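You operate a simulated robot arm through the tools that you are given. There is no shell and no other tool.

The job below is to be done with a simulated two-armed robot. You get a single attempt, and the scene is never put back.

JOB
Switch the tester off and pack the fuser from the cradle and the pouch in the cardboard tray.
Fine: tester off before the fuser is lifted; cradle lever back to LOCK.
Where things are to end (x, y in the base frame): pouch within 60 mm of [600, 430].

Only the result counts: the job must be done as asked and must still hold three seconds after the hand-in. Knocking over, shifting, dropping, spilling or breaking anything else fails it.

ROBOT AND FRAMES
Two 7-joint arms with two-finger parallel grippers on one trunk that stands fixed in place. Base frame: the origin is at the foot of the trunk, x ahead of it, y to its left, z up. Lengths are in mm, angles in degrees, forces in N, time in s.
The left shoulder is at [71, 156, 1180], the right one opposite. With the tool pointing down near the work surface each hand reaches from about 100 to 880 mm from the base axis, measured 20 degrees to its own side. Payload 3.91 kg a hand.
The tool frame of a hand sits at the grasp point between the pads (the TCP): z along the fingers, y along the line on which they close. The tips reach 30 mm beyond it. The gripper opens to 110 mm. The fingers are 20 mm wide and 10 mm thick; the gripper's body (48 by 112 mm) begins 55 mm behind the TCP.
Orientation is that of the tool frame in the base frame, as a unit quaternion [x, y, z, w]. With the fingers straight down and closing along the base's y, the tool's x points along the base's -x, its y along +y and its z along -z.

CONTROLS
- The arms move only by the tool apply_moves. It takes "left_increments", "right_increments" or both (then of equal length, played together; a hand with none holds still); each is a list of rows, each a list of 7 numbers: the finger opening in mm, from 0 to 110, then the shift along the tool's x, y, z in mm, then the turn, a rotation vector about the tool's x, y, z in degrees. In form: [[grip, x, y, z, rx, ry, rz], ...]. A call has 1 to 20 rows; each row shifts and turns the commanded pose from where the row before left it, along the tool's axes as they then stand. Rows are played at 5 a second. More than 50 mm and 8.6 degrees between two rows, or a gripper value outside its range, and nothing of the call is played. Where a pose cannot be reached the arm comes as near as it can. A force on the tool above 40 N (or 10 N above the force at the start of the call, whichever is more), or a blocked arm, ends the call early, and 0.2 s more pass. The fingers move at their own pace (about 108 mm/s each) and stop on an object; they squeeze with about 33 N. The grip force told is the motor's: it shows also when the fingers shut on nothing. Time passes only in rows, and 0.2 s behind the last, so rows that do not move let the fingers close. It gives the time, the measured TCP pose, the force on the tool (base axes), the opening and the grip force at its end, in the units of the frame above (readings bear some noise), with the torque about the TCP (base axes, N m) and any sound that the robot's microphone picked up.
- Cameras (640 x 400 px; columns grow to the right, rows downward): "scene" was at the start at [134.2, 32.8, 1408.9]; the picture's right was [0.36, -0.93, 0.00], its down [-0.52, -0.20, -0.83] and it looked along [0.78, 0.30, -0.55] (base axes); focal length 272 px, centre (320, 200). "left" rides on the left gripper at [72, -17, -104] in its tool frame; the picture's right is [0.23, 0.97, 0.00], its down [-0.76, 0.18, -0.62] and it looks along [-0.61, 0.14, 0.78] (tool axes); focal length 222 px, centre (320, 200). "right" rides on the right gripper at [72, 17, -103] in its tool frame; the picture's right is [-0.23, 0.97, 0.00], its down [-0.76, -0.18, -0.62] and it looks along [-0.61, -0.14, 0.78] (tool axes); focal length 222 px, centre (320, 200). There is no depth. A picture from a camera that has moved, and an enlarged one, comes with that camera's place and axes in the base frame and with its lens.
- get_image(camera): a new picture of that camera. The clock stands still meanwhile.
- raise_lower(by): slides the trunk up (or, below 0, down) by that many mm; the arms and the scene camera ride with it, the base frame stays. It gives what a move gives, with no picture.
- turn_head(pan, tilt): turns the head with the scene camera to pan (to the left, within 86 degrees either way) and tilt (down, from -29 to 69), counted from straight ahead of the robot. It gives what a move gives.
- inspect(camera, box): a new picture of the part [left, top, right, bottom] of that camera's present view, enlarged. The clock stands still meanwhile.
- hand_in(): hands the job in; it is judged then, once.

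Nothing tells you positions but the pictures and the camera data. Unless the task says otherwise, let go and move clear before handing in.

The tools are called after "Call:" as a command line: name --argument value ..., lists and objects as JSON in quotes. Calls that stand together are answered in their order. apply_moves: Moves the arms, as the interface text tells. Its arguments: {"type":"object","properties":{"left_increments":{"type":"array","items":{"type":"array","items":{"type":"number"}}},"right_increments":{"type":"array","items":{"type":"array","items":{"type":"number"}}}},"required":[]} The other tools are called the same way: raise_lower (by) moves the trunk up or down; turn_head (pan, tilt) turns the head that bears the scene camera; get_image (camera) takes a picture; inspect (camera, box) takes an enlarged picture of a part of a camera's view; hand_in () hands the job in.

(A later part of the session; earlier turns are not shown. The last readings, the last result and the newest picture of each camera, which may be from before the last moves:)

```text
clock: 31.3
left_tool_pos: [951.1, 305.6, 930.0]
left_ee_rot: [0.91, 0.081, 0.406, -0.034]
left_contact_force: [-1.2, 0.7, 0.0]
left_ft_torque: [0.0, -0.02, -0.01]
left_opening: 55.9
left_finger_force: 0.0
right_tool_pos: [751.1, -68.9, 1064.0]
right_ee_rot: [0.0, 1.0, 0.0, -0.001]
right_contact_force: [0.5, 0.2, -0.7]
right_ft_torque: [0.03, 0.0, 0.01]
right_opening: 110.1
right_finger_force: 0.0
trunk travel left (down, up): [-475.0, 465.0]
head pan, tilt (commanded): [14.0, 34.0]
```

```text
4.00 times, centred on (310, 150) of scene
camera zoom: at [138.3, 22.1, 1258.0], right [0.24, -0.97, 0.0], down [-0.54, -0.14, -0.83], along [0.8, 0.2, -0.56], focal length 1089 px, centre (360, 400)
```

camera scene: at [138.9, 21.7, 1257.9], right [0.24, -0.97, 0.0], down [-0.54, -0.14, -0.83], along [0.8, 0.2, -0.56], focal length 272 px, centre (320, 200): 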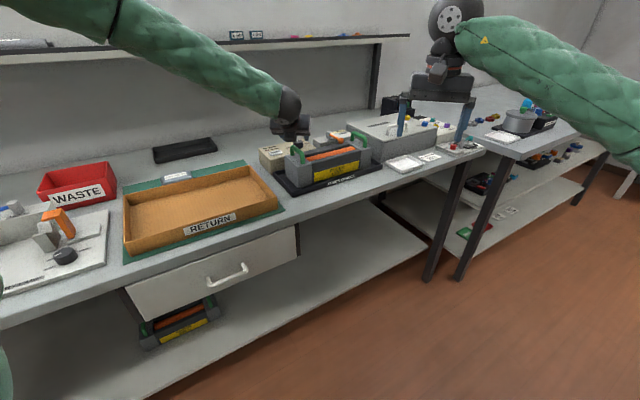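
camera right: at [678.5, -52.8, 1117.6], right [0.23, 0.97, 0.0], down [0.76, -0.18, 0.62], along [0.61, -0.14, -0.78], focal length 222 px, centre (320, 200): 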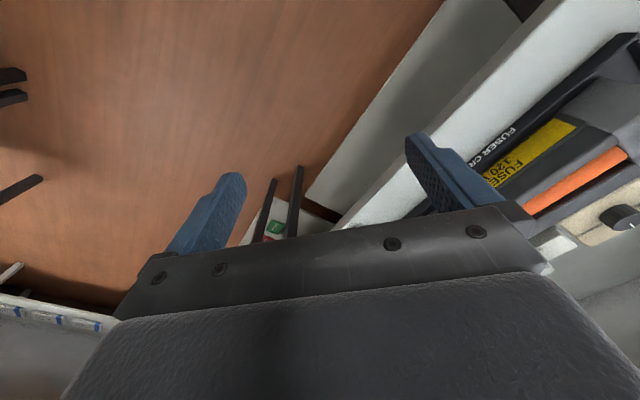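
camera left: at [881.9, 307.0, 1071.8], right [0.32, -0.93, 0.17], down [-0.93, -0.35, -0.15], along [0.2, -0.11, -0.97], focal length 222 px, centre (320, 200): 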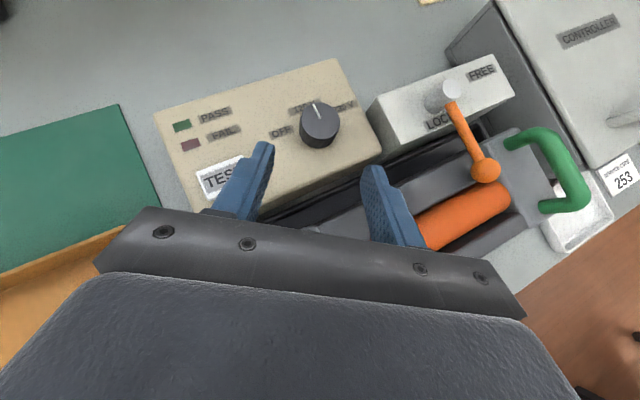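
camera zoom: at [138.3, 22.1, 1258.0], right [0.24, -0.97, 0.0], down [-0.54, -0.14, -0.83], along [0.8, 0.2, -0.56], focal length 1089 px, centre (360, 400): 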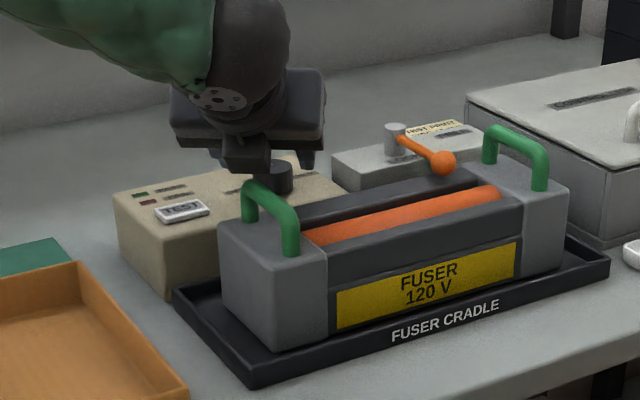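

The fingers straddle the knob well, and its top is at about (980, 309, 902). I'll advance the last 20 mm, then swing the open hand 24° clockwise around the knob axis to leave room for the counter-clockwise turn.

Call:
apply_moves --left_increments '[[56, -0.9, 0.8, 10, 0, 0, 0], [56, -0.9, 0.8, 10, 0, 0, 0], [56, 0, 0, 0, 0, 0, 0]]'

Call:
apply_moves --left_increments '[[56, 0, -2.05, 0, -5.97, 0, 5.33], [56, 0, -2.05, 0, -5.97, 0, 5.33], [56, 0, -2.05, 0, -5.97, 0, 5.33], [56, 0, 0, 0, 0, 0, 0]]'

Call:
inspect --camera "left" --box '[220, 100, 440, 260]'

Call:
inspect --camera "scene" --box '[240, 100, 380, 200]'

```text
clock: 32.1
left_tool_pos: [962.5, 305.6, 912.4]
left_ee_rot: [0.909, 0.082, 0.407, -0.034]
left_contact_force: [0.4, 0.9, 0.9]
left_ft_torque: [-0.03, 0.16, -0.04]
left_opening: 55.9
left_finger_force: 0.0
right_tool_pos: [751.1, -68.7, 1064.8]
right_ee_rot: [0.001, 1.0, 0.0, 0.001]
right_contact_force: [-0.3, 0.1, 0.1]
right_ft_torque: [-0.02, 0.01, 0.0]
right_opening: 110.2
right_finger_force: 0.1
trunk travel left (down, up): [-475.0, 465.0]
head pan, tilt (commanded): [14.0, 34.0]
```

```text
clock: 33.1
left_tool_pos: [962.6, 311.5, 914.3]
left_ee_rot: [0.906, -0.111, 0.405, 0.052]
left_contact_force: [0.1, 0.1, 0.1]
left_ft_torque: [-0.03, 0.04, 0.0]
left_opening: 55.9
left_finger_force: 0.1
right_tool_pos: [750.9, -69.9, 1064.7]
right_ee_rot: [-0.001, 1.0, 0.0, 0.0]
right_contact_force: [-0.9, -0.4, 0.7]
right_ft_torque: [0.03, 0.0, 0.0]
right_opening: 110.1
right_finger_force: 0.1
trunk travel left (down, up): [-475.0, 465.0]
head pan, tilt (commanded): [14.0, 34.0]
```

```text
2.50 times, centred on (330, 180) of left
camera zoom: at [939.3, 334.4, 1035.8], right [-0.09, -0.98, 0.17], down [-0.99, 0.06, -0.15], along [0.14, -0.19, -0.97], focal length 555 px, centre (295, 250)
```

zoom: 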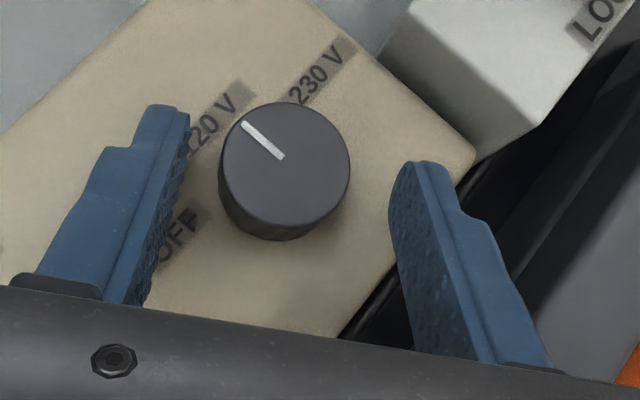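

```text
4.00 times, centred on (310, 150) of scene
camera zoom: at [137.6, 21.9, 1258.1], right [0.24, -0.97, 0.0], down [-0.54, -0.14, -0.83], along [0.8, 0.2, -0.56], focal length 1089 px, centre (360, 400)
```

zoom: 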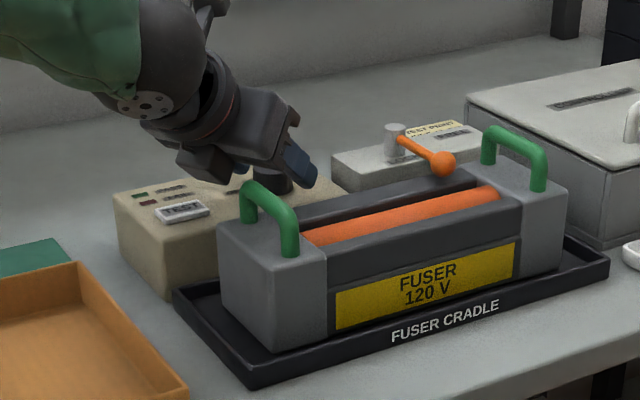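

I'm reachable and nearly centred on the knob. I'll shift 1.5 mm and close on it.

Call:
apply_moves --left_increments '[[50, 0, -1.5, 0, 0, 0, 0], [40, 0, 0, 0, 0, 0, 0], [34, 0, 0, 0, 0, 0, 0], [28, 0, 0, 0, 0, 0, 0], [24, 0, 0, 0, 0, 0, 0]]'

Call:
inspect --camera "left" --box '[220, 100, 440, 260]'

```text
clock: 34.3
left_tool_pos: [963.6, 315.2, 915.3]
left_ee_rot: [0.906, -0.109, 0.405, 0.051]
left_contact_force: [1.7, 4.0, 1.4]
left_ft_torque: [0.41, -0.12, 0.11]
left_opening: 33.5
left_finger_force: 45.1
right_tool_pos: [750.7, -69.1, 1064.6]
right_ee_rot: [0.0, 1.0, 0.0, 0.0]
right_contact_force: [-1.5, -0.3, -0.3]
right_ft_torque: [0.0, 0.01, 0.02]
right_opening: 110.0
right_finger_force: 0.1
trunk travel left (down, up): [-475.0, 465.0]
head pan, tilt (commanded): [14.0, 34.0]
```

```text
2.50 times, centred on (330, 180) of left
camera zoom: at [939.2, 337.0, 1036.7], right [-0.09, -0.98, 0.17], down [-0.99, 0.06, -0.15], along [0.14, -0.18, -0.97], focal length 555 px, centre (295, 250)
```

zoom: 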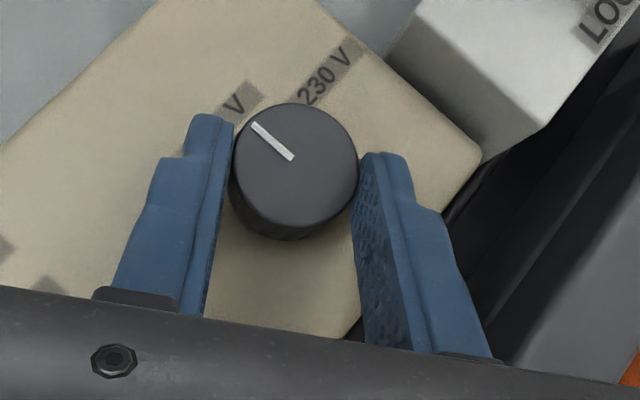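

I have a firm grip on the knob, with the opening at 33.5 mm. I'll turn it 32° counter-clockwise about its axis and check.

Call:
apply_moves --left_increments '[[24, 0, 2.4, 0, 5.97, 0, -5.33], [24, 0, 2.4, 0, 5.97, 0, -5.33], [24, 0, 2.4, 0, 5.97, 0, -5.33], [24, 0, 2.4, 0, 5.97, 0, -5.33]]'

Call:
inspect --camera "left" --box '[220, 100, 440, 260]'

```text
clock: 35.3
left_tool_pos: [963.0, 303.7, 915.2]
left_ee_rot: [0.902, 0.144, 0.402, -0.062]
left_contact_force: [8.1, 0.6, 1.2]
left_ft_torque: [0.64, -1.17, -0.04]
left_opening: 33.5
left_finger_force: 45.3
right_tool_pos: [751.2, -69.1, 1064.2]
right_ee_rot: [0.001, 1.0, 0.0, -0.001]
right_contact_force: [0.1, -0.8, 0.3]
right_ft_torque: [0.01, -0.04, 0.01]
right_opening: 110.2
right_finger_force: 0.0
trunk travel left (down, up): [-475.0, 465.0]
head pan, tilt (commanded): [14.0, 34.0]
```

```text
2.50 times, centred on (330, 180) of left
camera zoom: at [930.8, 310.4, 1037.0], right [0.45, -0.88, 0.17], down [-0.87, -0.47, -0.15], along [0.21, -0.08, -0.97], focal length 555 px, centre (295, 250)
```

zoom: 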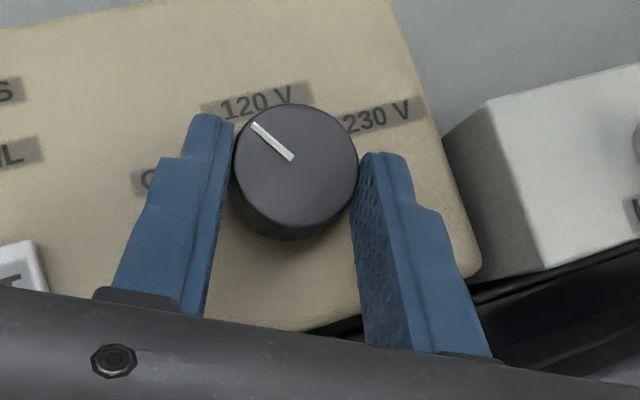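

The knob is turning with the hand. I'll continue about 28° more and check the pointer against OFF.

Call:
apply_moves --left_increments '[[24, 0, 2.4, 0, 5.97, 0, -5.33], [24, 0, 2.4, 0, 5.97, 0, -5.33], [24, 0, 2.4, 0, 5.97, 0, -5.33], [24, 0, 1.2, 0, 2.98, 0, -2.66]]'

Call:
inspect --camera "left" --box '[220, 100, 440, 260]'

```text
clock: 36.3
left_tool_pos: [967.9, 295.8, 914.1]
left_ee_rot: [0.843, 0.352, 0.377, -0.154]
left_contact_force: [25.8, -17.8, -5.3]
left_ft_torque: [0.63, -0.82, -0.58]
left_opening: 33.5
left_finger_force: 45.1
left hand out of reach, approached as far as the arm can: row 4
right_tool_pos: [753.3, -70.1, 1061.5]
right_ee_rot: [0.0, 1.0, 0.0, -0.001]
right_contact_force: [0.3, 0.1, 0.2]
right_ft_torque: [-0.01, 0.03, 0.0]
right_opening: 110.3
right_finger_force: 0.1
trunk travel left (down, up): [-475.0, 465.0]
head pan, tilt (commanded): [14.0, 34.0]
stopped in row 4 (left hand): the force on the tool passed its limit at 44 N (the readings are from after the stop); the commanded pose is now the measured one
```

```text
2.50 times, centred on (330, 180) of left
camera zoom: at [935.0, 287.5, 1036.9], right [0.8, -0.58, 0.18], down [-0.56, -0.82, -0.15], along [0.23, 0.02, -0.97], focal length 555 px, centre (295, 250)
```

zoom: 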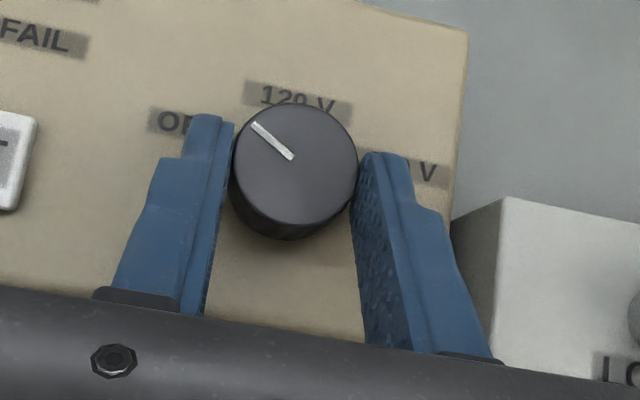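

The hand has turned about 59.5°, near its reach limit, with some side force. I'll open the fingers to relieve it and read the pointer.

Call:
apply_moves --left_increments '[[40, 0, 0, 0, 0, 0, 0], [56, 0, 0, 0, 0, 0, 0], [56, 0, 0, 0, 0, 0, 0]]'

Call:
inspect --camera "left" --box '[220, 80, 440, 240]'

Call:
inspect --camera "scene" --box '[240, 100, 380, 200]'

```text
clock: 37.1
left_tool_pos: [965.5, 299.3, 917.2]
left_ee_rot: [0.842, 0.354, 0.378, -0.155]
left_contact_force: [0.6, 1.2, 0.2]
left_ft_torque: [-0.04, 0.02, 0.02]
left_opening: 56.1
left_finger_force: 0.1
right_tool_pos: [750.1, -68.3, 1064.1]
right_ee_rot: [-0.001, 1.0, -0.001, 0.0]
right_contact_force: [-0.2, 0.4, 0.8]
right_ft_torque: [0.0, -0.01, 0.02]
right_opening: 110.2
right_finger_force: 0.0
trunk travel left (down, up): [-475.0, 465.0]
head pan, tilt (commanded): [14.0, 34.0]
```

```text
2.50 times, centred on (330, 160) of left
camera zoom: at [932.4, 290.2, 1038.7], right [0.8, -0.57, 0.18], down [-0.55, -0.82, -0.15], along [0.23, 0.02, -0.97], focal length 555 px, centre (295, 300)
```

zoom: 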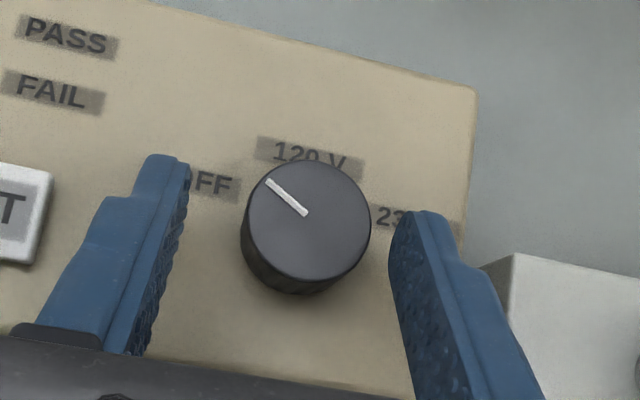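

```text
4.00 times, centred on (310, 150) of scene
camera zoom: at [137.5, 22.1, 1258.1], right [0.24, -0.97, 0.0], down [-0.54, -0.14, -0.83], along [0.8, 0.2, -0.56], focal length 1089 px, centre (360, 400)
```

zoom: 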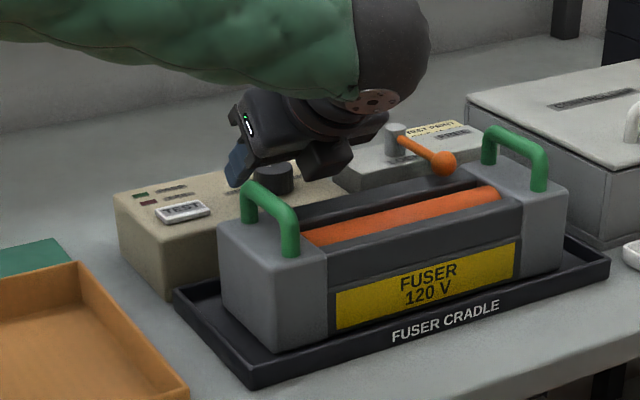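

The pointer is now at about 104°, roughly 59° from 120 V. To judge the exact OFF detent angle I'll compare it with the similar dial on the clamp panel to the left, which I can see with the head camera.

Call:
turn_head --pan 60 --tilt 45

Call:
get_image --camera "scene"

```text
clock: 38.2
left_tool_pos: [965.2, 299.8, 915.9]
left_ee_rot: [0.842, 0.355, 0.377, -0.155]
left_contact_force: [0.2, 0.0, 0.2]
left_ft_torque: [-0.01, -0.01, -0.01]
left_opening: 55.9
left_finger_force: 0.1
right_tool_pos: [749.5, -69.4, 1063.6]
right_ee_rot: [0.0, 1.0, 0.0, 0.0]
right_contact_force: [-0.8, -0.5, 0.3]
right_ft_torque: [0.01, 0.01, -0.01]
right_opening: 110.3
right_finger_force: 0.2
trunk travel left (down, up): [-475.0, 465.0]
head pan, tilt (commanded): [60.0, 45.0]
```

```text
taken
camera scene: at [92.3, 70.9, 1241.8], right [0.87, -0.5, 0.0], down [-0.35, -0.61, -0.71], along [0.35, 0.61, -0.71], focal length 272 px, centre (320, 200)
```

scene: 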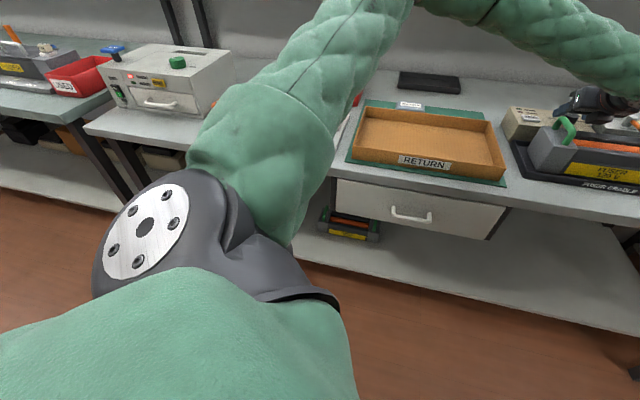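

The arm blocks that view. From the label layout, OFF lies about 60–67° from 120 V. I'll swing back 24° with open fingers, regrip, and turn 4° more to sit well inside OFF, feeling for a stop as I go.

Call:
apply_moves --left_increments '[[56, -0.3, -1.1, 0.1, -5.97, 0, 5.33], [56, -0.3, -1.1, 0.1, -5.97, 0, 5.33], [56, -0.3, -1.1, 0.1, -5.97, 0, 5.33], [56, 0, 0, 0, 0, 0, 0]]'

Call:
turn_head --pan 14 --tilt 34

Call:
inspect --camera "left" --box '[220, 80, 440, 240]'

```text
clock: 39.2
left_tool_pos: [962.9, 300.9, 915.2]
left_ee_rot: [0.897, 0.17, 0.402, -0.072]
left_contact_force: [-0.1, -0.9, 0.1]
left_ft_torque: [-0.02, 0.03, 0.01]
left_opening: 56.0
left_finger_force: 0.0
right_tool_pos: [751.3, -70.4, 1063.6]
right_ee_rot: [0.001, 1.0, 0.0, -0.001]
right_contact_force: [0.3, 0.2, -1.0]
right_ft_torque: [0.04, 0.01, 0.0]
right_opening: 110.0
right_finger_force: 0.0
trunk travel left (down, up): [-475.0, 465.0]
head pan, tilt (commanded): [60.0, 45.0]
```

```text
clock: 40.4
left_tool_pos: [963.9, 301.5, 915.9]
left_ee_rot: [0.896, 0.171, 0.402, -0.073]
left_contact_force: [0.4, 0.1, 0.2]
left_ft_torque: [-0.03, -0.01, 0.01]
left_opening: 56.0
left_finger_force: 0.2
right_tool_pos: [750.4, -68.7, 1065.4]
right_ee_rot: [0.0, 1.0, 0.0, 0.0]
right_contact_force: [-0.3, -0.7, 0.0]
right_ft_torque: [0.0, 0.02, -0.02]
right_opening: 110.0
right_finger_force: 0.0
trunk travel left (down, up): [-475.0, 465.0]
head pan, tilt (commanded): [14.0, 34.0]
```

```text
2.50 times, centred on (330, 160) of left
camera zoom: at [929.7, 306.0, 1037.4], right [0.5, -0.85, 0.18], down [-0.84, -0.52, -0.15], along [0.22, -0.07, -0.97], focal length 555 px, centre (295, 300)
```

zoom: 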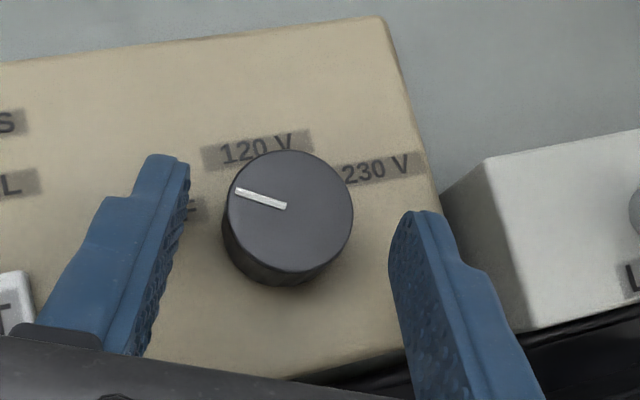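

The pointer reads about 59–60° from its start. I'll regrip and nudge it another 4° counter-clockwise.

Call:
apply_moves --left_increments '[[44, 0, 0, 0, 0, 0, 0], [36, 0, 0, 0, 0, 0, 0], [28, 0, 0, 0, 0, 0, 0], [24, 0, 0, 0, 0, 0, 0], [24, 0, 0, 0, 0, 0, 0]]'

Call:
apply_moves --left_increments '[[24, 0, 0.6, 0, 1.49, 0, -1.33], [24, 0, 0.6, 0, 1.49, 0, -1.33], [24, 0, 0, 0, 0, 0, 0]]'

Call:
inspect --camera "left" --box '[220, 80, 440, 240]'

```text
clock: 41.6
left_tool_pos: [963.7, 302.5, 914.8]
left_ee_rot: [0.897, 0.171, 0.402, -0.072]
left_contact_force: [-2.0, 10.6, 0.6]
left_ft_torque: [0.4, -0.02, 0.17]
left_opening: 33.8
left_finger_force: 45.2
right_tool_pos: [749.7, -69.0, 1064.2]
right_ee_rot: [0.0, 1.0, 0.0, 0.0]
right_contact_force: [1.2, 0.0, -0.4]
right_ft_torque: [0.01, -0.02, 0.02]
right_opening: 110.0
right_finger_force: 0.0
trunk travel left (down, up): [-475.0, 465.0]
head pan, tilt (commanded): [14.0, 34.0]
```

```text
clock: 42.4
left_tool_pos: [963.4, 301.5, 915.2]
left_ee_rot: [0.89, 0.203, 0.4, -0.087]
left_contact_force: [2.6, 11.4, 2.6]
left_ft_torque: [0.53, -0.28, 0.19]
left_opening: 33.5
left_finger_force: 44.7
right_tool_pos: [749.7, -68.5, 1065.0]
right_ee_rot: [0.0, 1.0, 0.0, -0.001]
right_contact_force: [0.1, -0.4, 0.0]
right_ft_torque: [0.01, 0.01, 0.0]
right_opening: 110.1
right_finger_force: 0.0
trunk travel left (down, up): [-475.0, 465.0]
head pan, tilt (commanded): [14.0, 34.0]
```

```text
2.50 times, centred on (330, 160) of left
camera zoom: at [929.8, 303.9, 1037.3], right [0.55, -0.81, 0.18], down [-0.8, -0.58, -0.15], along [0.23, -0.06, -0.97], focal length 555 px, centre (295, 300)
```

zoom: 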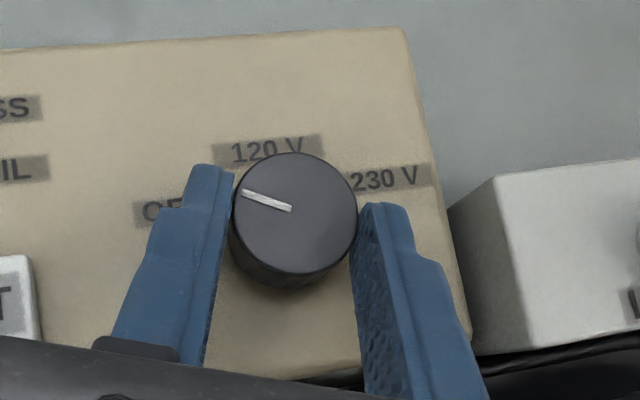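

The knob followed the hand, so it's now at about 63–64°. I'll open and back away along the finger axis to look at it clearly.

Call:
apply_moves --left_increments '[[44, 0, 0, 0, 0, 0, 0], [56, 0, 0, 0, 0, 0, 0], [56, 0, 0, -20, 0, 0, 0], [56, 0, 0, -20, 0, 0, 0], [56, 0, 0, -20, 0, 0, 0], [56, 0, 0, 0, 0, 0, 0]]'

Call:
inspect --camera "left" --box '[240, 60, 400, 160]'

Call:
get_image --camera "left"

```text
clock: 43.8
left_tool_pos: [922.6, 280.8, 955.1]
left_ee_rot: [0.89, 0.202, 0.399, -0.086]
left_contact_force: [-0.5, 0.8, -0.7]
left_ft_torque: [0.01, 0.01, 0.01]
left_opening: 56.2
left_finger_force: 0.0
right_tool_pos: [751.8, -69.2, 1063.9]
right_ee_rot: [0.001, 1.0, 0.0, 0.0]
right_contact_force: [0.2, -0.3, -0.1]
right_ft_torque: [0.03, -0.02, -0.03]
right_opening: 110.1
right_finger_force: 0.0
trunk travel left (down, up): [-475.0, 465.0]
head pan, tilt (commanded): [14.0, 34.0]
```

```text
4.00 times, centred on (320, 110) of left
camera zoom: at [889.2, 283.3, 1077.0], right [0.55, -0.81, 0.18], down [-0.8, -0.58, -0.15], along [0.23, -0.06, -0.97], focal length 888 px, centre (320, 560)
```

zoom: 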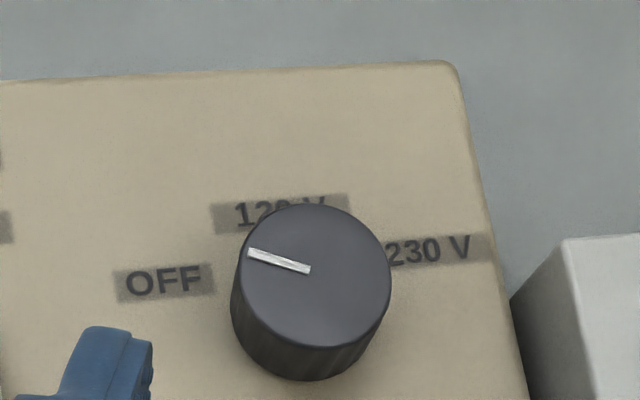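

```text
taken
camera left: at [889.2, 283.3, 1077.0], right [0.55, -0.81, 0.18], down [-0.8, -0.58, -0.15], along [0.23, -0.06, -0.97], focal length 222 px, centre (320, 200)
```

left: 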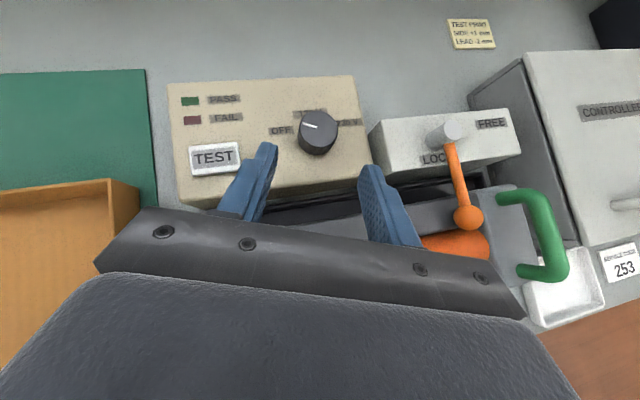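

The tester knob now points at OFF. Next is the lever, so I'll zoom in to measure its pivot, ball and the neighbouring green handle before planning the push.

Call:
inspect --camera "left" --box '[360, 90, 600, 250]'

Call:
inspect --camera "scene" --box '[300, 115, 400, 185]'

```text
2.50 times, centred on (480, 170) of left
camera zoom: at [889.2, 283.3, 1077.0], right [0.55, -0.81, 0.18], down [-0.8, -0.58, -0.15], along [0.23, -0.06, -0.97], focal length 555 px, centre (-80, 275)
```

zoom: 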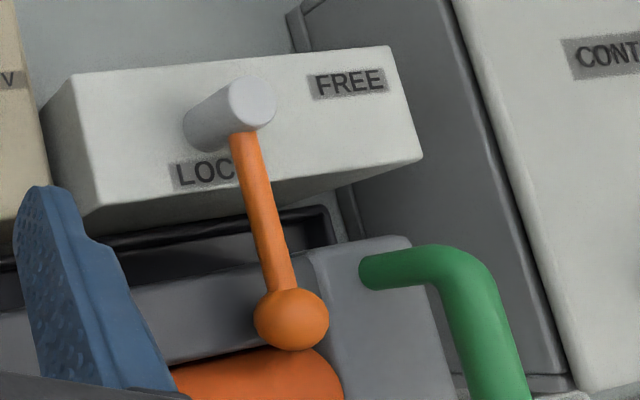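

```text
5.71 times, centred on (350, 150) of scene
camera zoom: at [138.1, 22.2, 1258.0], right [0.24, -0.97, 0.0], down [-0.54, -0.14, -0.83], along [0.8, 0.2, -0.56], focal length 1555 px, centre (149, 486)
```

zoom: 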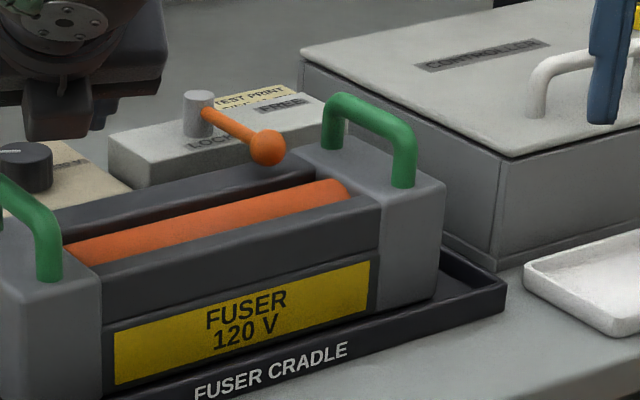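

Pivot is at about (1039, 215), the rod at z ≈ 917, and the ball on a 73 mm arm. I'll push the rod counter-clockwise from its left side with closed fingertips. First I'll lift, close the fingers, and change the lean to about 60° at azimuth −3°.

Call:
apply_moves --left_increments '[[20, 11.2, 0, -10, 0, 0, 0], [0, 11.2, 0, -10, 0, 0, 0], [0, 0, 0, 0, -5.4, 0, 4.83], [0, 0, 0, 0, -5.4, 0, 4.83], [0, 0, 0, 0, -5.4, 0, 4.83], [0, 0, 0, 0, -5.4, 0, 4.83], [0, 0, 0, 0, 0, 6, 0], [0, 0, 0, 0, 0, 6, 0], [0, 0, 0, 0, 0, 0, 0]]'

Call:
get_image --camera "left"

```text
clock: 45.8
left_tool_pos: [921.5, 280.9, 986.1]
left_ee_rot: [0.864, -0.025, 0.503, 0.018]
left_contact_force: [-0.7, 0.2, 0.1]
left_ft_torque: [0.01, 0.02, -0.01]
left_opening: 0.0
left_finger_force: 33.3
right_tool_pos: [750.2, -70.5, 1064.8]
right_ee_rot: [0.0, 1.0, 0.0, -0.001]
right_contact_force: [1.0, -1.1, -0.4]
right_ft_torque: [0.03, 0.02, 0.02]
right_opening: 110.1
right_finger_force: 0.0
trunk travel left (down, up): [-475.0, 465.0]
head pan, tilt (commanded): [14.0, 34.0]
```

```text
taken
camera left: at [869.4, 301.1, 1098.7], right [0.05, -0.98, 0.2], down [-0.93, -0.12, -0.36], along [0.37, -0.17, -0.91], focal length 222 px, centre (320, 200)
```

left: 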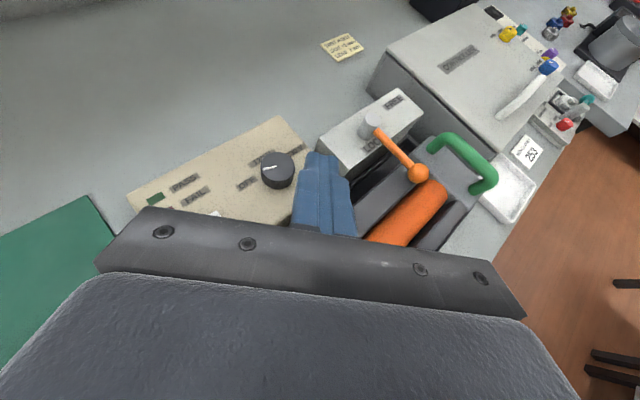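

The orientation is good. I'll move to just left of the lever rod, still clear of it, then lower.

Call:
apply_moves --left_increments '[[0, 2, 20, 17.4, 0, 0, 0], [0, 2, 20, 17.4, 0, 0, 0], [0, 2, 20, 17.4, 0, 0, 0], [0, 0, 0, 0, 0, 0, 0]]'

Call:
inspect --camera "left" --box '[260, 80, 480, 240]'

Call:
inspect --camera "scene" --box '[260, 90, 400, 190]'

```text
clock: 46.8
left_tool_pos: [966.1, 216.2, 962.2]
left_ee_rot: [0.863, -0.026, 0.504, 0.019]
left_contact_force: [0.8, 0.1, 0.7]
left_ft_torque: [0.02, -0.02, -0.01]
left_opening: 0.2
left_finger_force: 32.9
right_tool_pos: [749.8, -68.8, 1064.2]
right_ee_rot: [0.0, 1.0, 0.0, 0.0]
right_contact_force: [-1.8, 0.5, -0.4]
right_ft_torque: [-0.03, -0.03, 0.01]
right_opening: 110.2
right_finger_force: 0.0
trunk travel left (down, up): [-475.0, 465.0]
head pan, tilt (commanded): [14.0, 34.0]
```

```text
2.50 times, centred on (370, 160) of left
camera zoom: at [912.7, 237.2, 1075.8], right [0.05, -0.98, 0.2], down [-0.93, -0.12, -0.36], along [0.37, -0.17, -0.91], focal length 555 px, centre (195, 300)
```

zoom: 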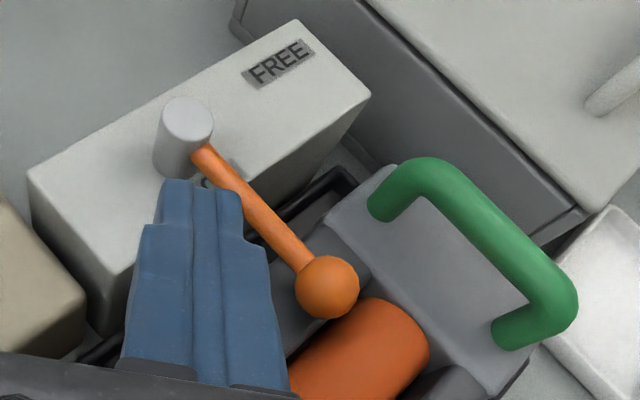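

```text
4.00 times, centred on (330, 140) of scene
camera zoom: at [136.8, 22.5, 1258.2], right [0.24, -0.97, 0.0], down [-0.54, -0.14, -0.83], along [0.8, 0.2, -0.56], focal length 1089 px, centre (280, 440)
```

zoom: 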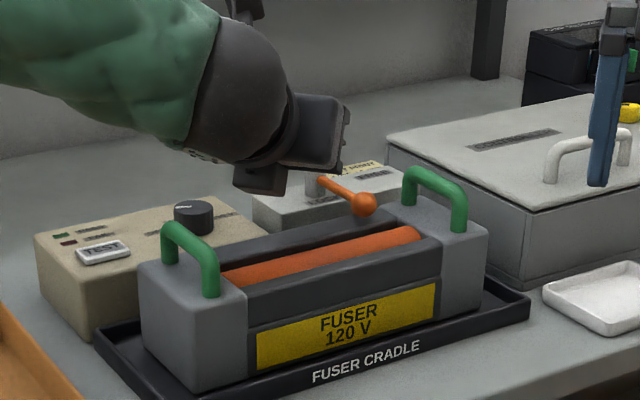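

I'm positioned left of the rod. I'll lower to rod height with no contact expected yet.

Call:
apply_moves --left_increments '[[0, -15.2, 0, 8.6, 0, 0, 0], [0, -15.2, 0, 8.6, 0, 0, 0], [0, 0, 0, 0, 0, 0, 0]]'

Call:
inspect --camera "left" --box '[260, 80, 480, 240]'

Call:
inspect --camera "scene" --box '[260, 90, 400, 190]'

```text
clock: 47.6
left_tool_pos: [966.8, 218.6, 930.5]
left_ee_rot: [0.864, -0.025, 0.503, 0.018]
left_contact_force: [0.4, 0.7, 0.5]
left_ft_torque: [-0.02, 0.01, -0.02]
left_opening: 0.1
left_finger_force: 33.0
right_tool_pos: [749.7, -69.8, 1065.7]
right_ee_rot: [0.0, 1.0, 0.0, 0.0]
right_contact_force: [-0.2, -0.4, 0.3]
right_ft_torque: [-0.02, -0.02, -0.03]
right_opening: 109.8
right_finger_force: 0.2
trunk travel left (down, up): [-475.0, 465.0]
head pan, tilt (commanded): [14.0, 34.0]
```

```text
2.50 times, centred on (370, 160) of left
camera zoom: at [913.9, 237.5, 1043.9], right [0.05, -0.98, 0.2], down [-0.93, -0.12, -0.35], along [0.37, -0.17, -0.91], focal length 555 px, centre (195, 300)
```

zoom: 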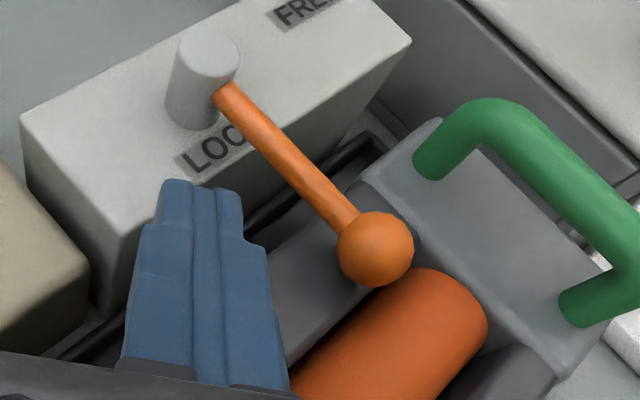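

```text
4.00 times, centred on (330, 140) of scene
camera zoom: at [137.3, 22.0, 1258.2], right [0.24, -0.97, 0.0], down [-0.54, -0.14, -0.83], along [0.8, 0.2, -0.56], focal length 1089 px, centre (280, 440)
```

zoom: 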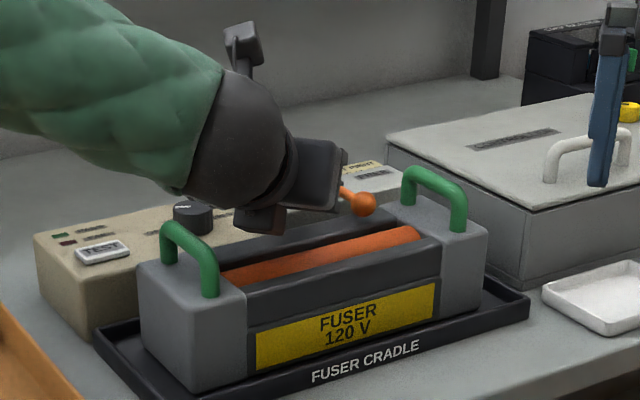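

The tip is beside the rod at the right height. I'll push gently toward +e1 in small steps and watch the force and the ball's clearance to the green handle.

Call:
apply_moves --left_increments '[[0, 4.23, 7.09, 7.55, 0, 0, 0], [0, 4.38, 7.27, 7.82, 0, 0, 0], [0, 2.63, 4.38, 4.69, 0, 0, 0], [0, 2.63, 4.38, 4.69, 0, 0, 0]]'

Call:
inspect --camera "left" --box '[260, 80, 480, 240]'

```text
clock: 48.6
left_tool_pos: [994.4, 192.4, 929.4]
left_ee_rot: [0.863, -0.026, 0.504, 0.019]
left_contact_force: [0.8, -0.2, 0.6]
left_ft_torque: [-0.03, -0.01, 0.03]
left_opening: 0.1
left_finger_force: 33.4
right_tool_pos: [750.9, -69.7, 1065.2]
right_ee_rot: [0.0, 1.0, 0.0, 0.001]
right_contact_force: [0.1, -0.3, 0.5]
right_ft_torque: [0.01, -0.02, 0.03]
right_opening: 110.1
right_finger_force: 0.0
trunk travel left (down, up): [-475.0, 465.0]
head pan, tilt (commanded): [14.0, 34.0]
```

```text
2.50 times, centred on (370, 160) of left
camera zoom: at [941.2, 211.9, 1042.7], right [0.05, -0.98, 0.2], down [-0.93, -0.12, -0.35], along [0.37, -0.17, -0.91], focal length 555 px, centre (195, 300)
```

zoom: 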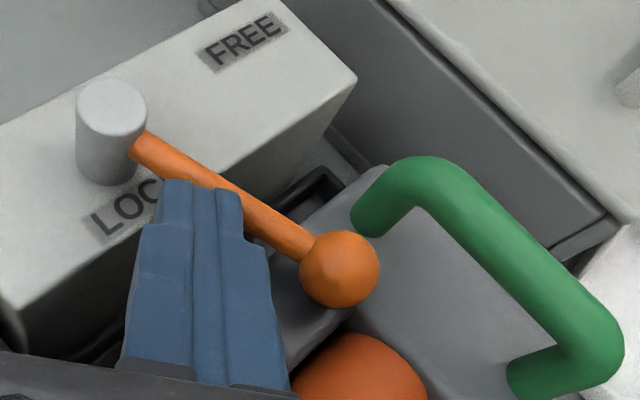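

The lever moved about 18° with almost no force. I'll continue in small steps, watching for contact between ball and handle.

Call:
apply_moves --left_increments '[[0, 1.7, 1.3, 3.0, 0, 0, 0], [0, 1.7, 1.3, 3.0, 0, 0, 0]]'

Call:
inspect --camera "left" --box '[260, 80, 480, 240]'

```text
clock: 49.2
left_tool_pos: [1001.2, 190.0, 929.8]
left_ee_rot: [0.864, -0.026, 0.503, 0.018]
left_contact_force: [-0.9, -1.3, 1.2]
left_ft_torque: [-0.04, -0.02, -0.05]
left_opening: 0.0
left_finger_force: 33.4
right_tool_pos: [749.4, -69.5, 1063.9]
right_ee_rot: [-0.001, 1.0, 0.0, 0.0]
right_contact_force: [-0.2, 0.0, -0.7]
right_ft_torque: [-0.02, -0.02, 0.02]
right_opening: 109.8
right_finger_force: 0.0
trunk travel left (down, up): [-475.0, 465.0]
head pan, tilt (commanded): [14.0, 34.0]
```

```text
2.50 times, centred on (370, 160) of left
camera zoom: at [947.5, 209.8, 1043.3], right [0.05, -0.98, 0.2], down [-0.93, -0.12, -0.35], along [0.37, -0.17, -0.91], focal length 555 px, centre (195, 300)
```

zoom: 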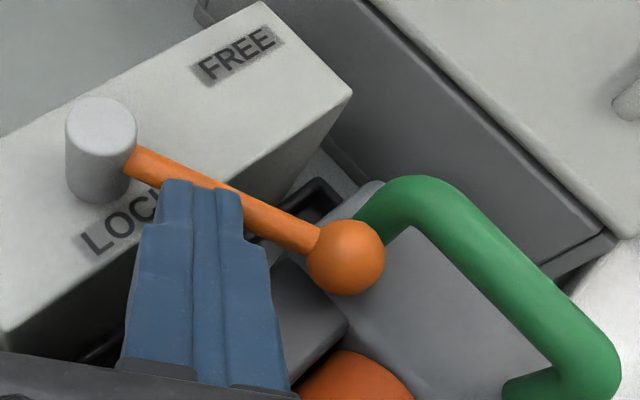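

Rotation is about 26° and the force is still negligible. The ball is now beside the handle's back post, so I'll go on in small steps.

Call:
apply_moves --left_increments '[[0, 1.5, 1.5, 2.6, 0, 0, 0], [0, 1.5, 1.5, 2.6, 0, 0, 0]]'

Call:
inspect --camera "left" --box '[260, 80, 480, 240]'

```text
clock: 49.8
left_tool_pos: [1007.4, 187.1, 929.2]
left_ee_rot: [0.863, -0.024, 0.504, 0.018]
left_contact_force: [-6.5, 4.1, -1.5]
left_ft_torque: [0.06, 0.12, 0.04]
left_opening: 0.0
left_finger_force: 32.8
right_tool_pos: [751.1, -68.8, 1065.2]
right_ee_rot: [-0.001, 1.0, 0.0, 0.0]
right_contact_force: [-0.3, 0.2, 0.7]
right_ft_torque: [0.02, -0.02, 0.03]
right_opening: 109.8
right_finger_force: 0.0
trunk travel left (down, up): [-475.0, 465.0]
head pan, tilt (commanded): [14.0, 34.0]
```

```text
2.50 times, centred on (370, 160) of left
camera zoom: at [953.5, 207.1, 1044.0], right [0.05, -0.98, 0.2], down [-0.93, -0.12, -0.35], along [0.37, -0.17, -0.91], focal length 555 px, centre (195, 300)
```

zoom: 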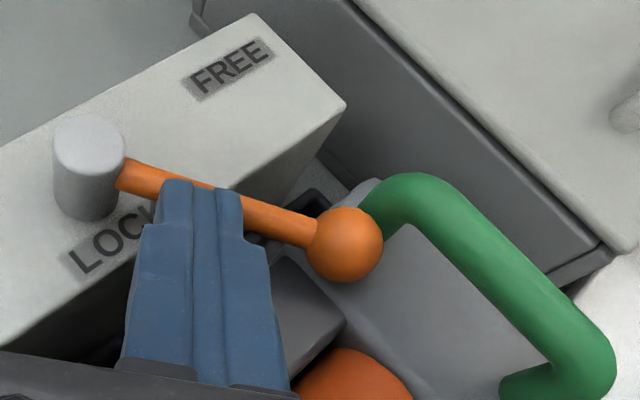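

A force of about 8 N has appeared, probably the ball touching the handle. I'll check whether the fuser has shifted.

Call:
inspect --camera "scene" --box '[260, 90, 400, 190]'

Call:
inspect --camera "left" --box '[350, 120, 470, 200]'

```text
4.00 times, centred on (330, 140) of scene
camera zoom: at [137.2, 22.4, 1258.1], right [0.24, -0.97, 0.0], down [-0.54, -0.14, -0.83], along [0.8, 0.2, -0.56], focal length 1089 px, centre (280, 440)
```

zoom: 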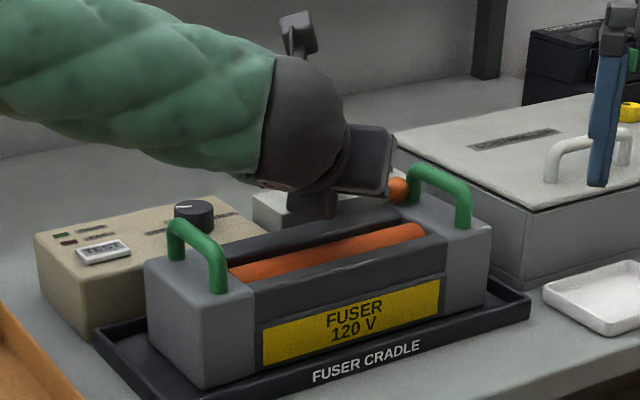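

```text
5.00 times, centred on (410, 160) of left
camera zoom: at [953.5, 207.1, 1044.0], right [0.05, -0.98, 0.2], down [-0.93, -0.12, -0.35], along [0.37, -0.17, -0.91], focal length 1111 px, centre (-130, 400)
```

zoom: 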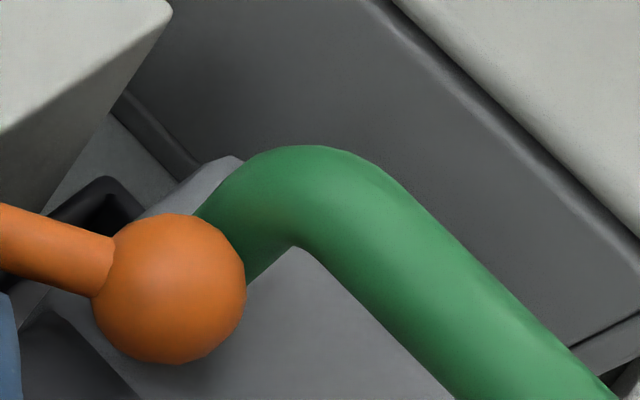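

The fuser slid about 6 mm in its cradle as the ball pressed the handle post, and only 2–3 mm more is needed for the ball to pass. I'll continue slowly, monitoring force.

Call:
apply_moves --left_increments '[[0, 1.77, 1.78, 3.15, 0, 0, 0], [0, 1.77, 1.78, 3.15, 0, 0, 0]]'

Call:
inspect --camera "left" --box '[260, 80, 480, 240]'

Call:
inspect --camera "scene" --box '[260, 90, 400, 190]'

```text
clock: 50.4
left_tool_pos: [1011.5, 184.1, 932.1]
left_ee_rot: [0.863, -0.025, 0.504, 0.018]
left_contact_force: [-13.1, 6.5, 2.6]
left_ft_torque: [0.07, 0.14, 0.21]
left_opening: 0.0
left_finger_force: 32.9
right_tool_pos: [749.3, -68.9, 1065.5]
right_ee_rot: [0.0, 1.0, 0.0, 0.0]
right_contact_force: [0.4, 0.7, -0.3]
right_ft_torque: [-0.01, -0.01, -0.02]
right_opening: 109.9
right_finger_force: 0.0
trunk travel left (down, up): [-475.0, 465.0]
head pan, tilt (commanded): [14.0, 34.0]
```

```text
2.50 times, centred on (370, 160) of left
camera zoom: at [959.5, 203.7, 1045.1], right [0.05, -0.98, 0.2], down [-0.93, -0.12, -0.36], along [0.37, -0.17, -0.91], focal length 555 px, centre (195, 300)
```

zoom: 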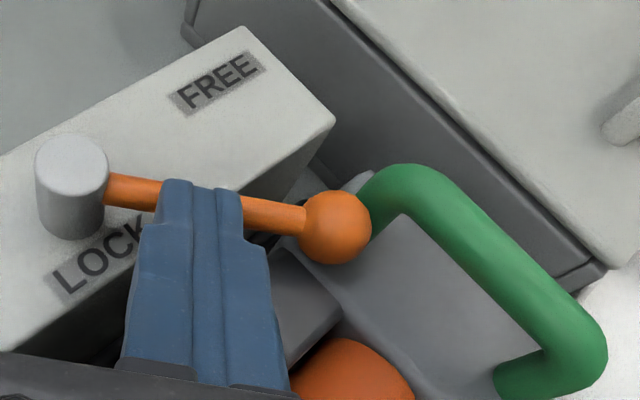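

```text
4.00 times, centred on (330, 140) of scene
camera zoom: at [136.2, 22.5, 1258.3], right [0.24, -0.97, 0.0], down [-0.54, -0.14, -0.83], along [0.8, 0.2, -0.56], focal length 1089 px, centre (280, 440)
```

zoom: 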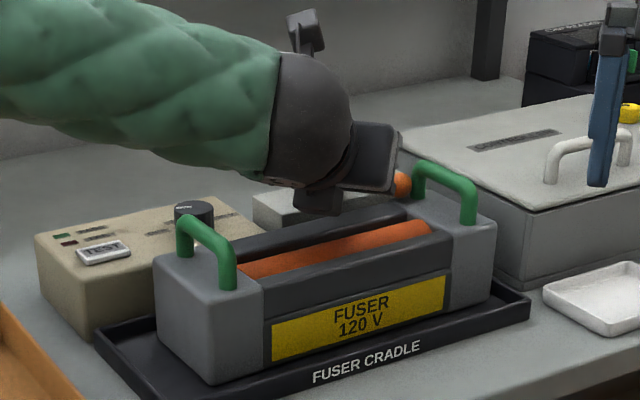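

The ball is now just about at its closest point to the handle, and the cradle itself hasn't moved. I'll continue the arc.

Call:
apply_moves --left_increments '[[0, 1.9, 1.3, 3.4, 0, 0, 0], [0, 2.2, 0.7, 4.0, 0, 0, 0]]'

Call:
inspect --camera "left" --box '[260, 80, 480, 240]'

Call:
inspect --camera "scene" --box '[260, 90, 400, 190]'

```text
clock: 51.0
left_tool_pos: [1019.9, 182.2, 932.3]
left_ee_rot: [0.863, -0.026, 0.504, 0.019]
left_contact_force: [-0.2, -0.1, 0.6]
left_ft_torque: [0.0, 0.0, 0.0]
left_opening: 0.0
left_finger_force: 32.4
left hand out of reach, approached as far as the arm can: row 2
right_tool_pos: [749.9, -70.1, 1064.3]
right_ee_rot: [0.0, 1.0, -0.001, -0.001]
right_contact_force: [1.1, -0.8, 0.6]
right_ft_torque: [0.01, 0.03, 0.0]
right_opening: 109.9
right_finger_force: 0.2
trunk travel left (down, up): [-475.0, 465.0]
head pan, tilt (commanded): [14.0, 34.0]
```

```text
2.50 times, centred on (370, 160) of left
camera zoom: at [965.4, 201.8, 1045.7], right [0.05, -0.98, 0.2], down [-0.93, -0.12, -0.36], along [0.37, -0.17, -0.91], focal length 555 px, centre (195, 300)
```

zoom: 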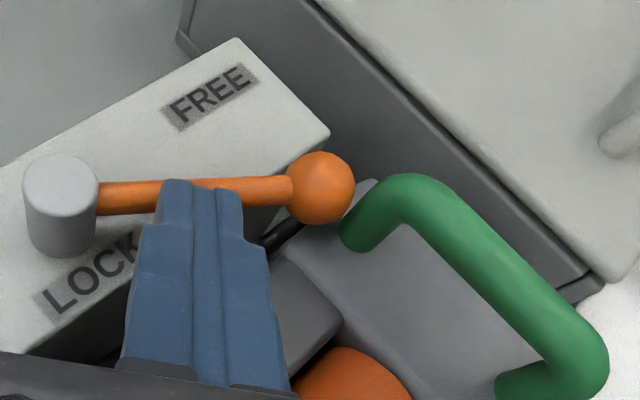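

```text
4.00 times, centred on (330, 140) of scene
camera zoom: at [137.5, 21.8, 1258.1], right [0.24, -0.97, 0.0], down [-0.54, -0.13, -0.83], along [0.8, 0.2, -0.56], focal length 1089 px, centre (280, 440)
```

zoom: 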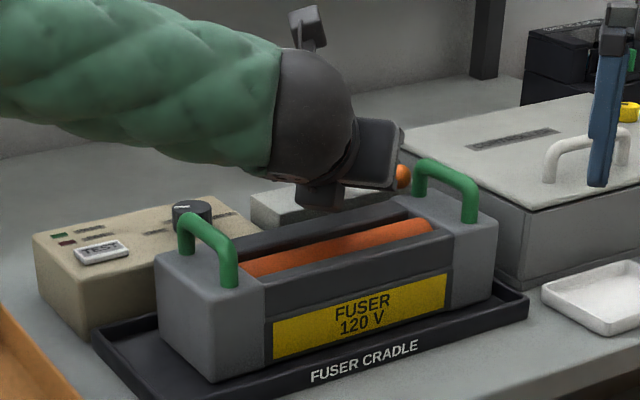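

The ball has passed the handle and the lever is at about 58°. I've hit the reach limit at this lean, so I'll lean the hand further out and continue toward FREE.

Call:
apply_moves --left_increments '[[0, -4, 0, -1, 0, 6, 0], [0, -3, 0, -1, 0, 6, 0], [0, 0, 0, 0, 0, 0, 0]]'

Call:
inspect --camera "left" --box '[260, 80, 480, 240]'

Call:
inspect --camera "scene" --box '[260, 90, 400, 190]'

```text
clock: 51.8
left_tool_pos: [1013.1, 183.5, 928.2]
left_ee_rot: [0.806, -0.023, 0.591, 0.021]
left_contact_force: [-0.4, -0.6, -0.7]
left_ft_torque: [0.01, -0.02, -0.02]
left_opening: 0.2
left_finger_force: 33.0
right_tool_pos: [750.4, -69.8, 1064.6]
right_ee_rot: [0.0, 1.0, 0.0, 0.0]
right_contact_force: [0.5, 0.7, 0.7]
right_ft_torque: [0.03, 0.01, -0.01]
right_opening: 110.1
right_finger_force: 0.0
trunk travel left (down, up): [-475.0, 465.0]
head pan, tilt (commanded): [14.0, 34.0]
```

```text
2.50 times, centred on (370, 160) of left
camera zoom: at [937.2, 205.4, 1027.0], right [0.01, -0.97, 0.22], down [-0.83, -0.13, -0.54], along [0.55, -0.18, -0.81], focal length 555 px, centre (195, 300)
```

zoom: 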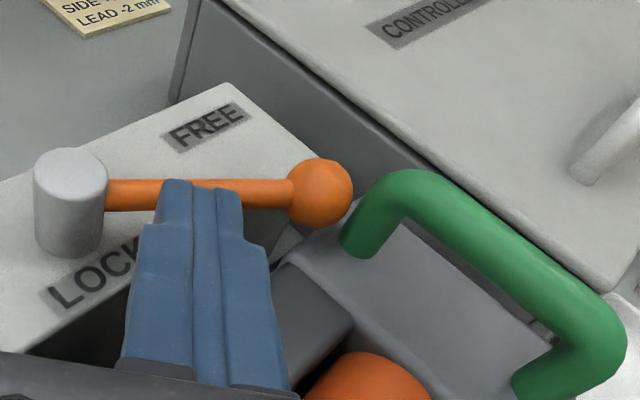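

```text
4.00 times, centred on (330, 140) of scene
camera zoom: at [137.5, 21.9, 1258.1], right [0.24, -0.97, 0.0], down [-0.54, -0.14, -0.83], along [0.8, 0.2, -0.56], focal length 1089 px, centre (280, 440)
```

zoom: 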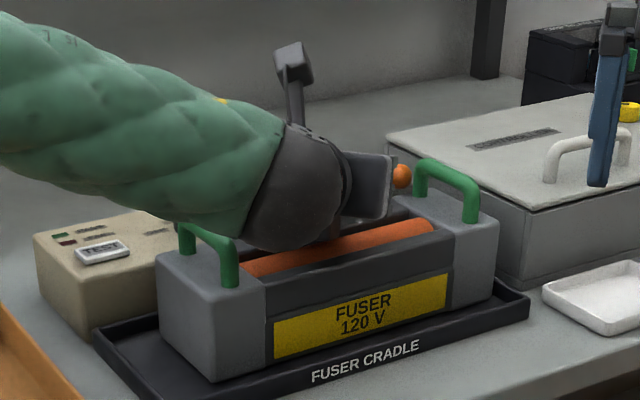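

The lean is now 72°. I'll continue pushing the rod outward.

Call:
apply_moves --left_increments '[[0, 1.5, 0.7, 4.8, 0, 0, 0], [0, 1.5, 0.7, 4.8, 0, 0, 0], [0, 1.5, 0, 4.8, 0, 0, 0], [0, 0, 0, 0, 0, 0, 0]]'

Call:
inspect --camera "left" --box '[260, 80, 480, 240]'

```text
clock: 52.8
left_tool_pos: [1019.7, 190.4, 932.3]
left_ee_rot: [0.806, -0.023, 0.591, 0.021]
left_contact_force: [-0.5, -1.1, 1.0]
left_ft_torque: [0.0, -0.01, 0.05]
left_opening: 0.0
left_finger_force: 32.4
left hand out of reach, approached as far as the arm can: row 1, 2, 3
right_tool_pos: [750.0, -70.5, 1063.7]
right_ee_rot: [-0.001, 1.0, 0.0, 0.001]
right_contact_force: [0.4, -0.7, -0.3]
right_ft_torque: [0.01, -0.02, 0.0]
right_opening: 110.0
right_finger_force: 0.0
trunk travel left (down, up): [-475.0, 465.0]
head pan, tilt (commanded): [14.0, 34.0]
```

```text
2.50 times, centred on (370, 160) of left
camera zoom: at [944.9, 210.5, 1031.6], right [0.01, -0.97, 0.22], down [-0.83, -0.13, -0.54], along [0.55, -0.18, -0.81], focal length 555 px, centre (195, 300)
```

zoom: 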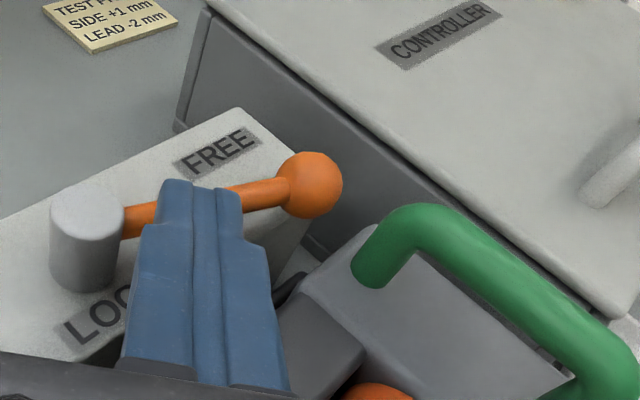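

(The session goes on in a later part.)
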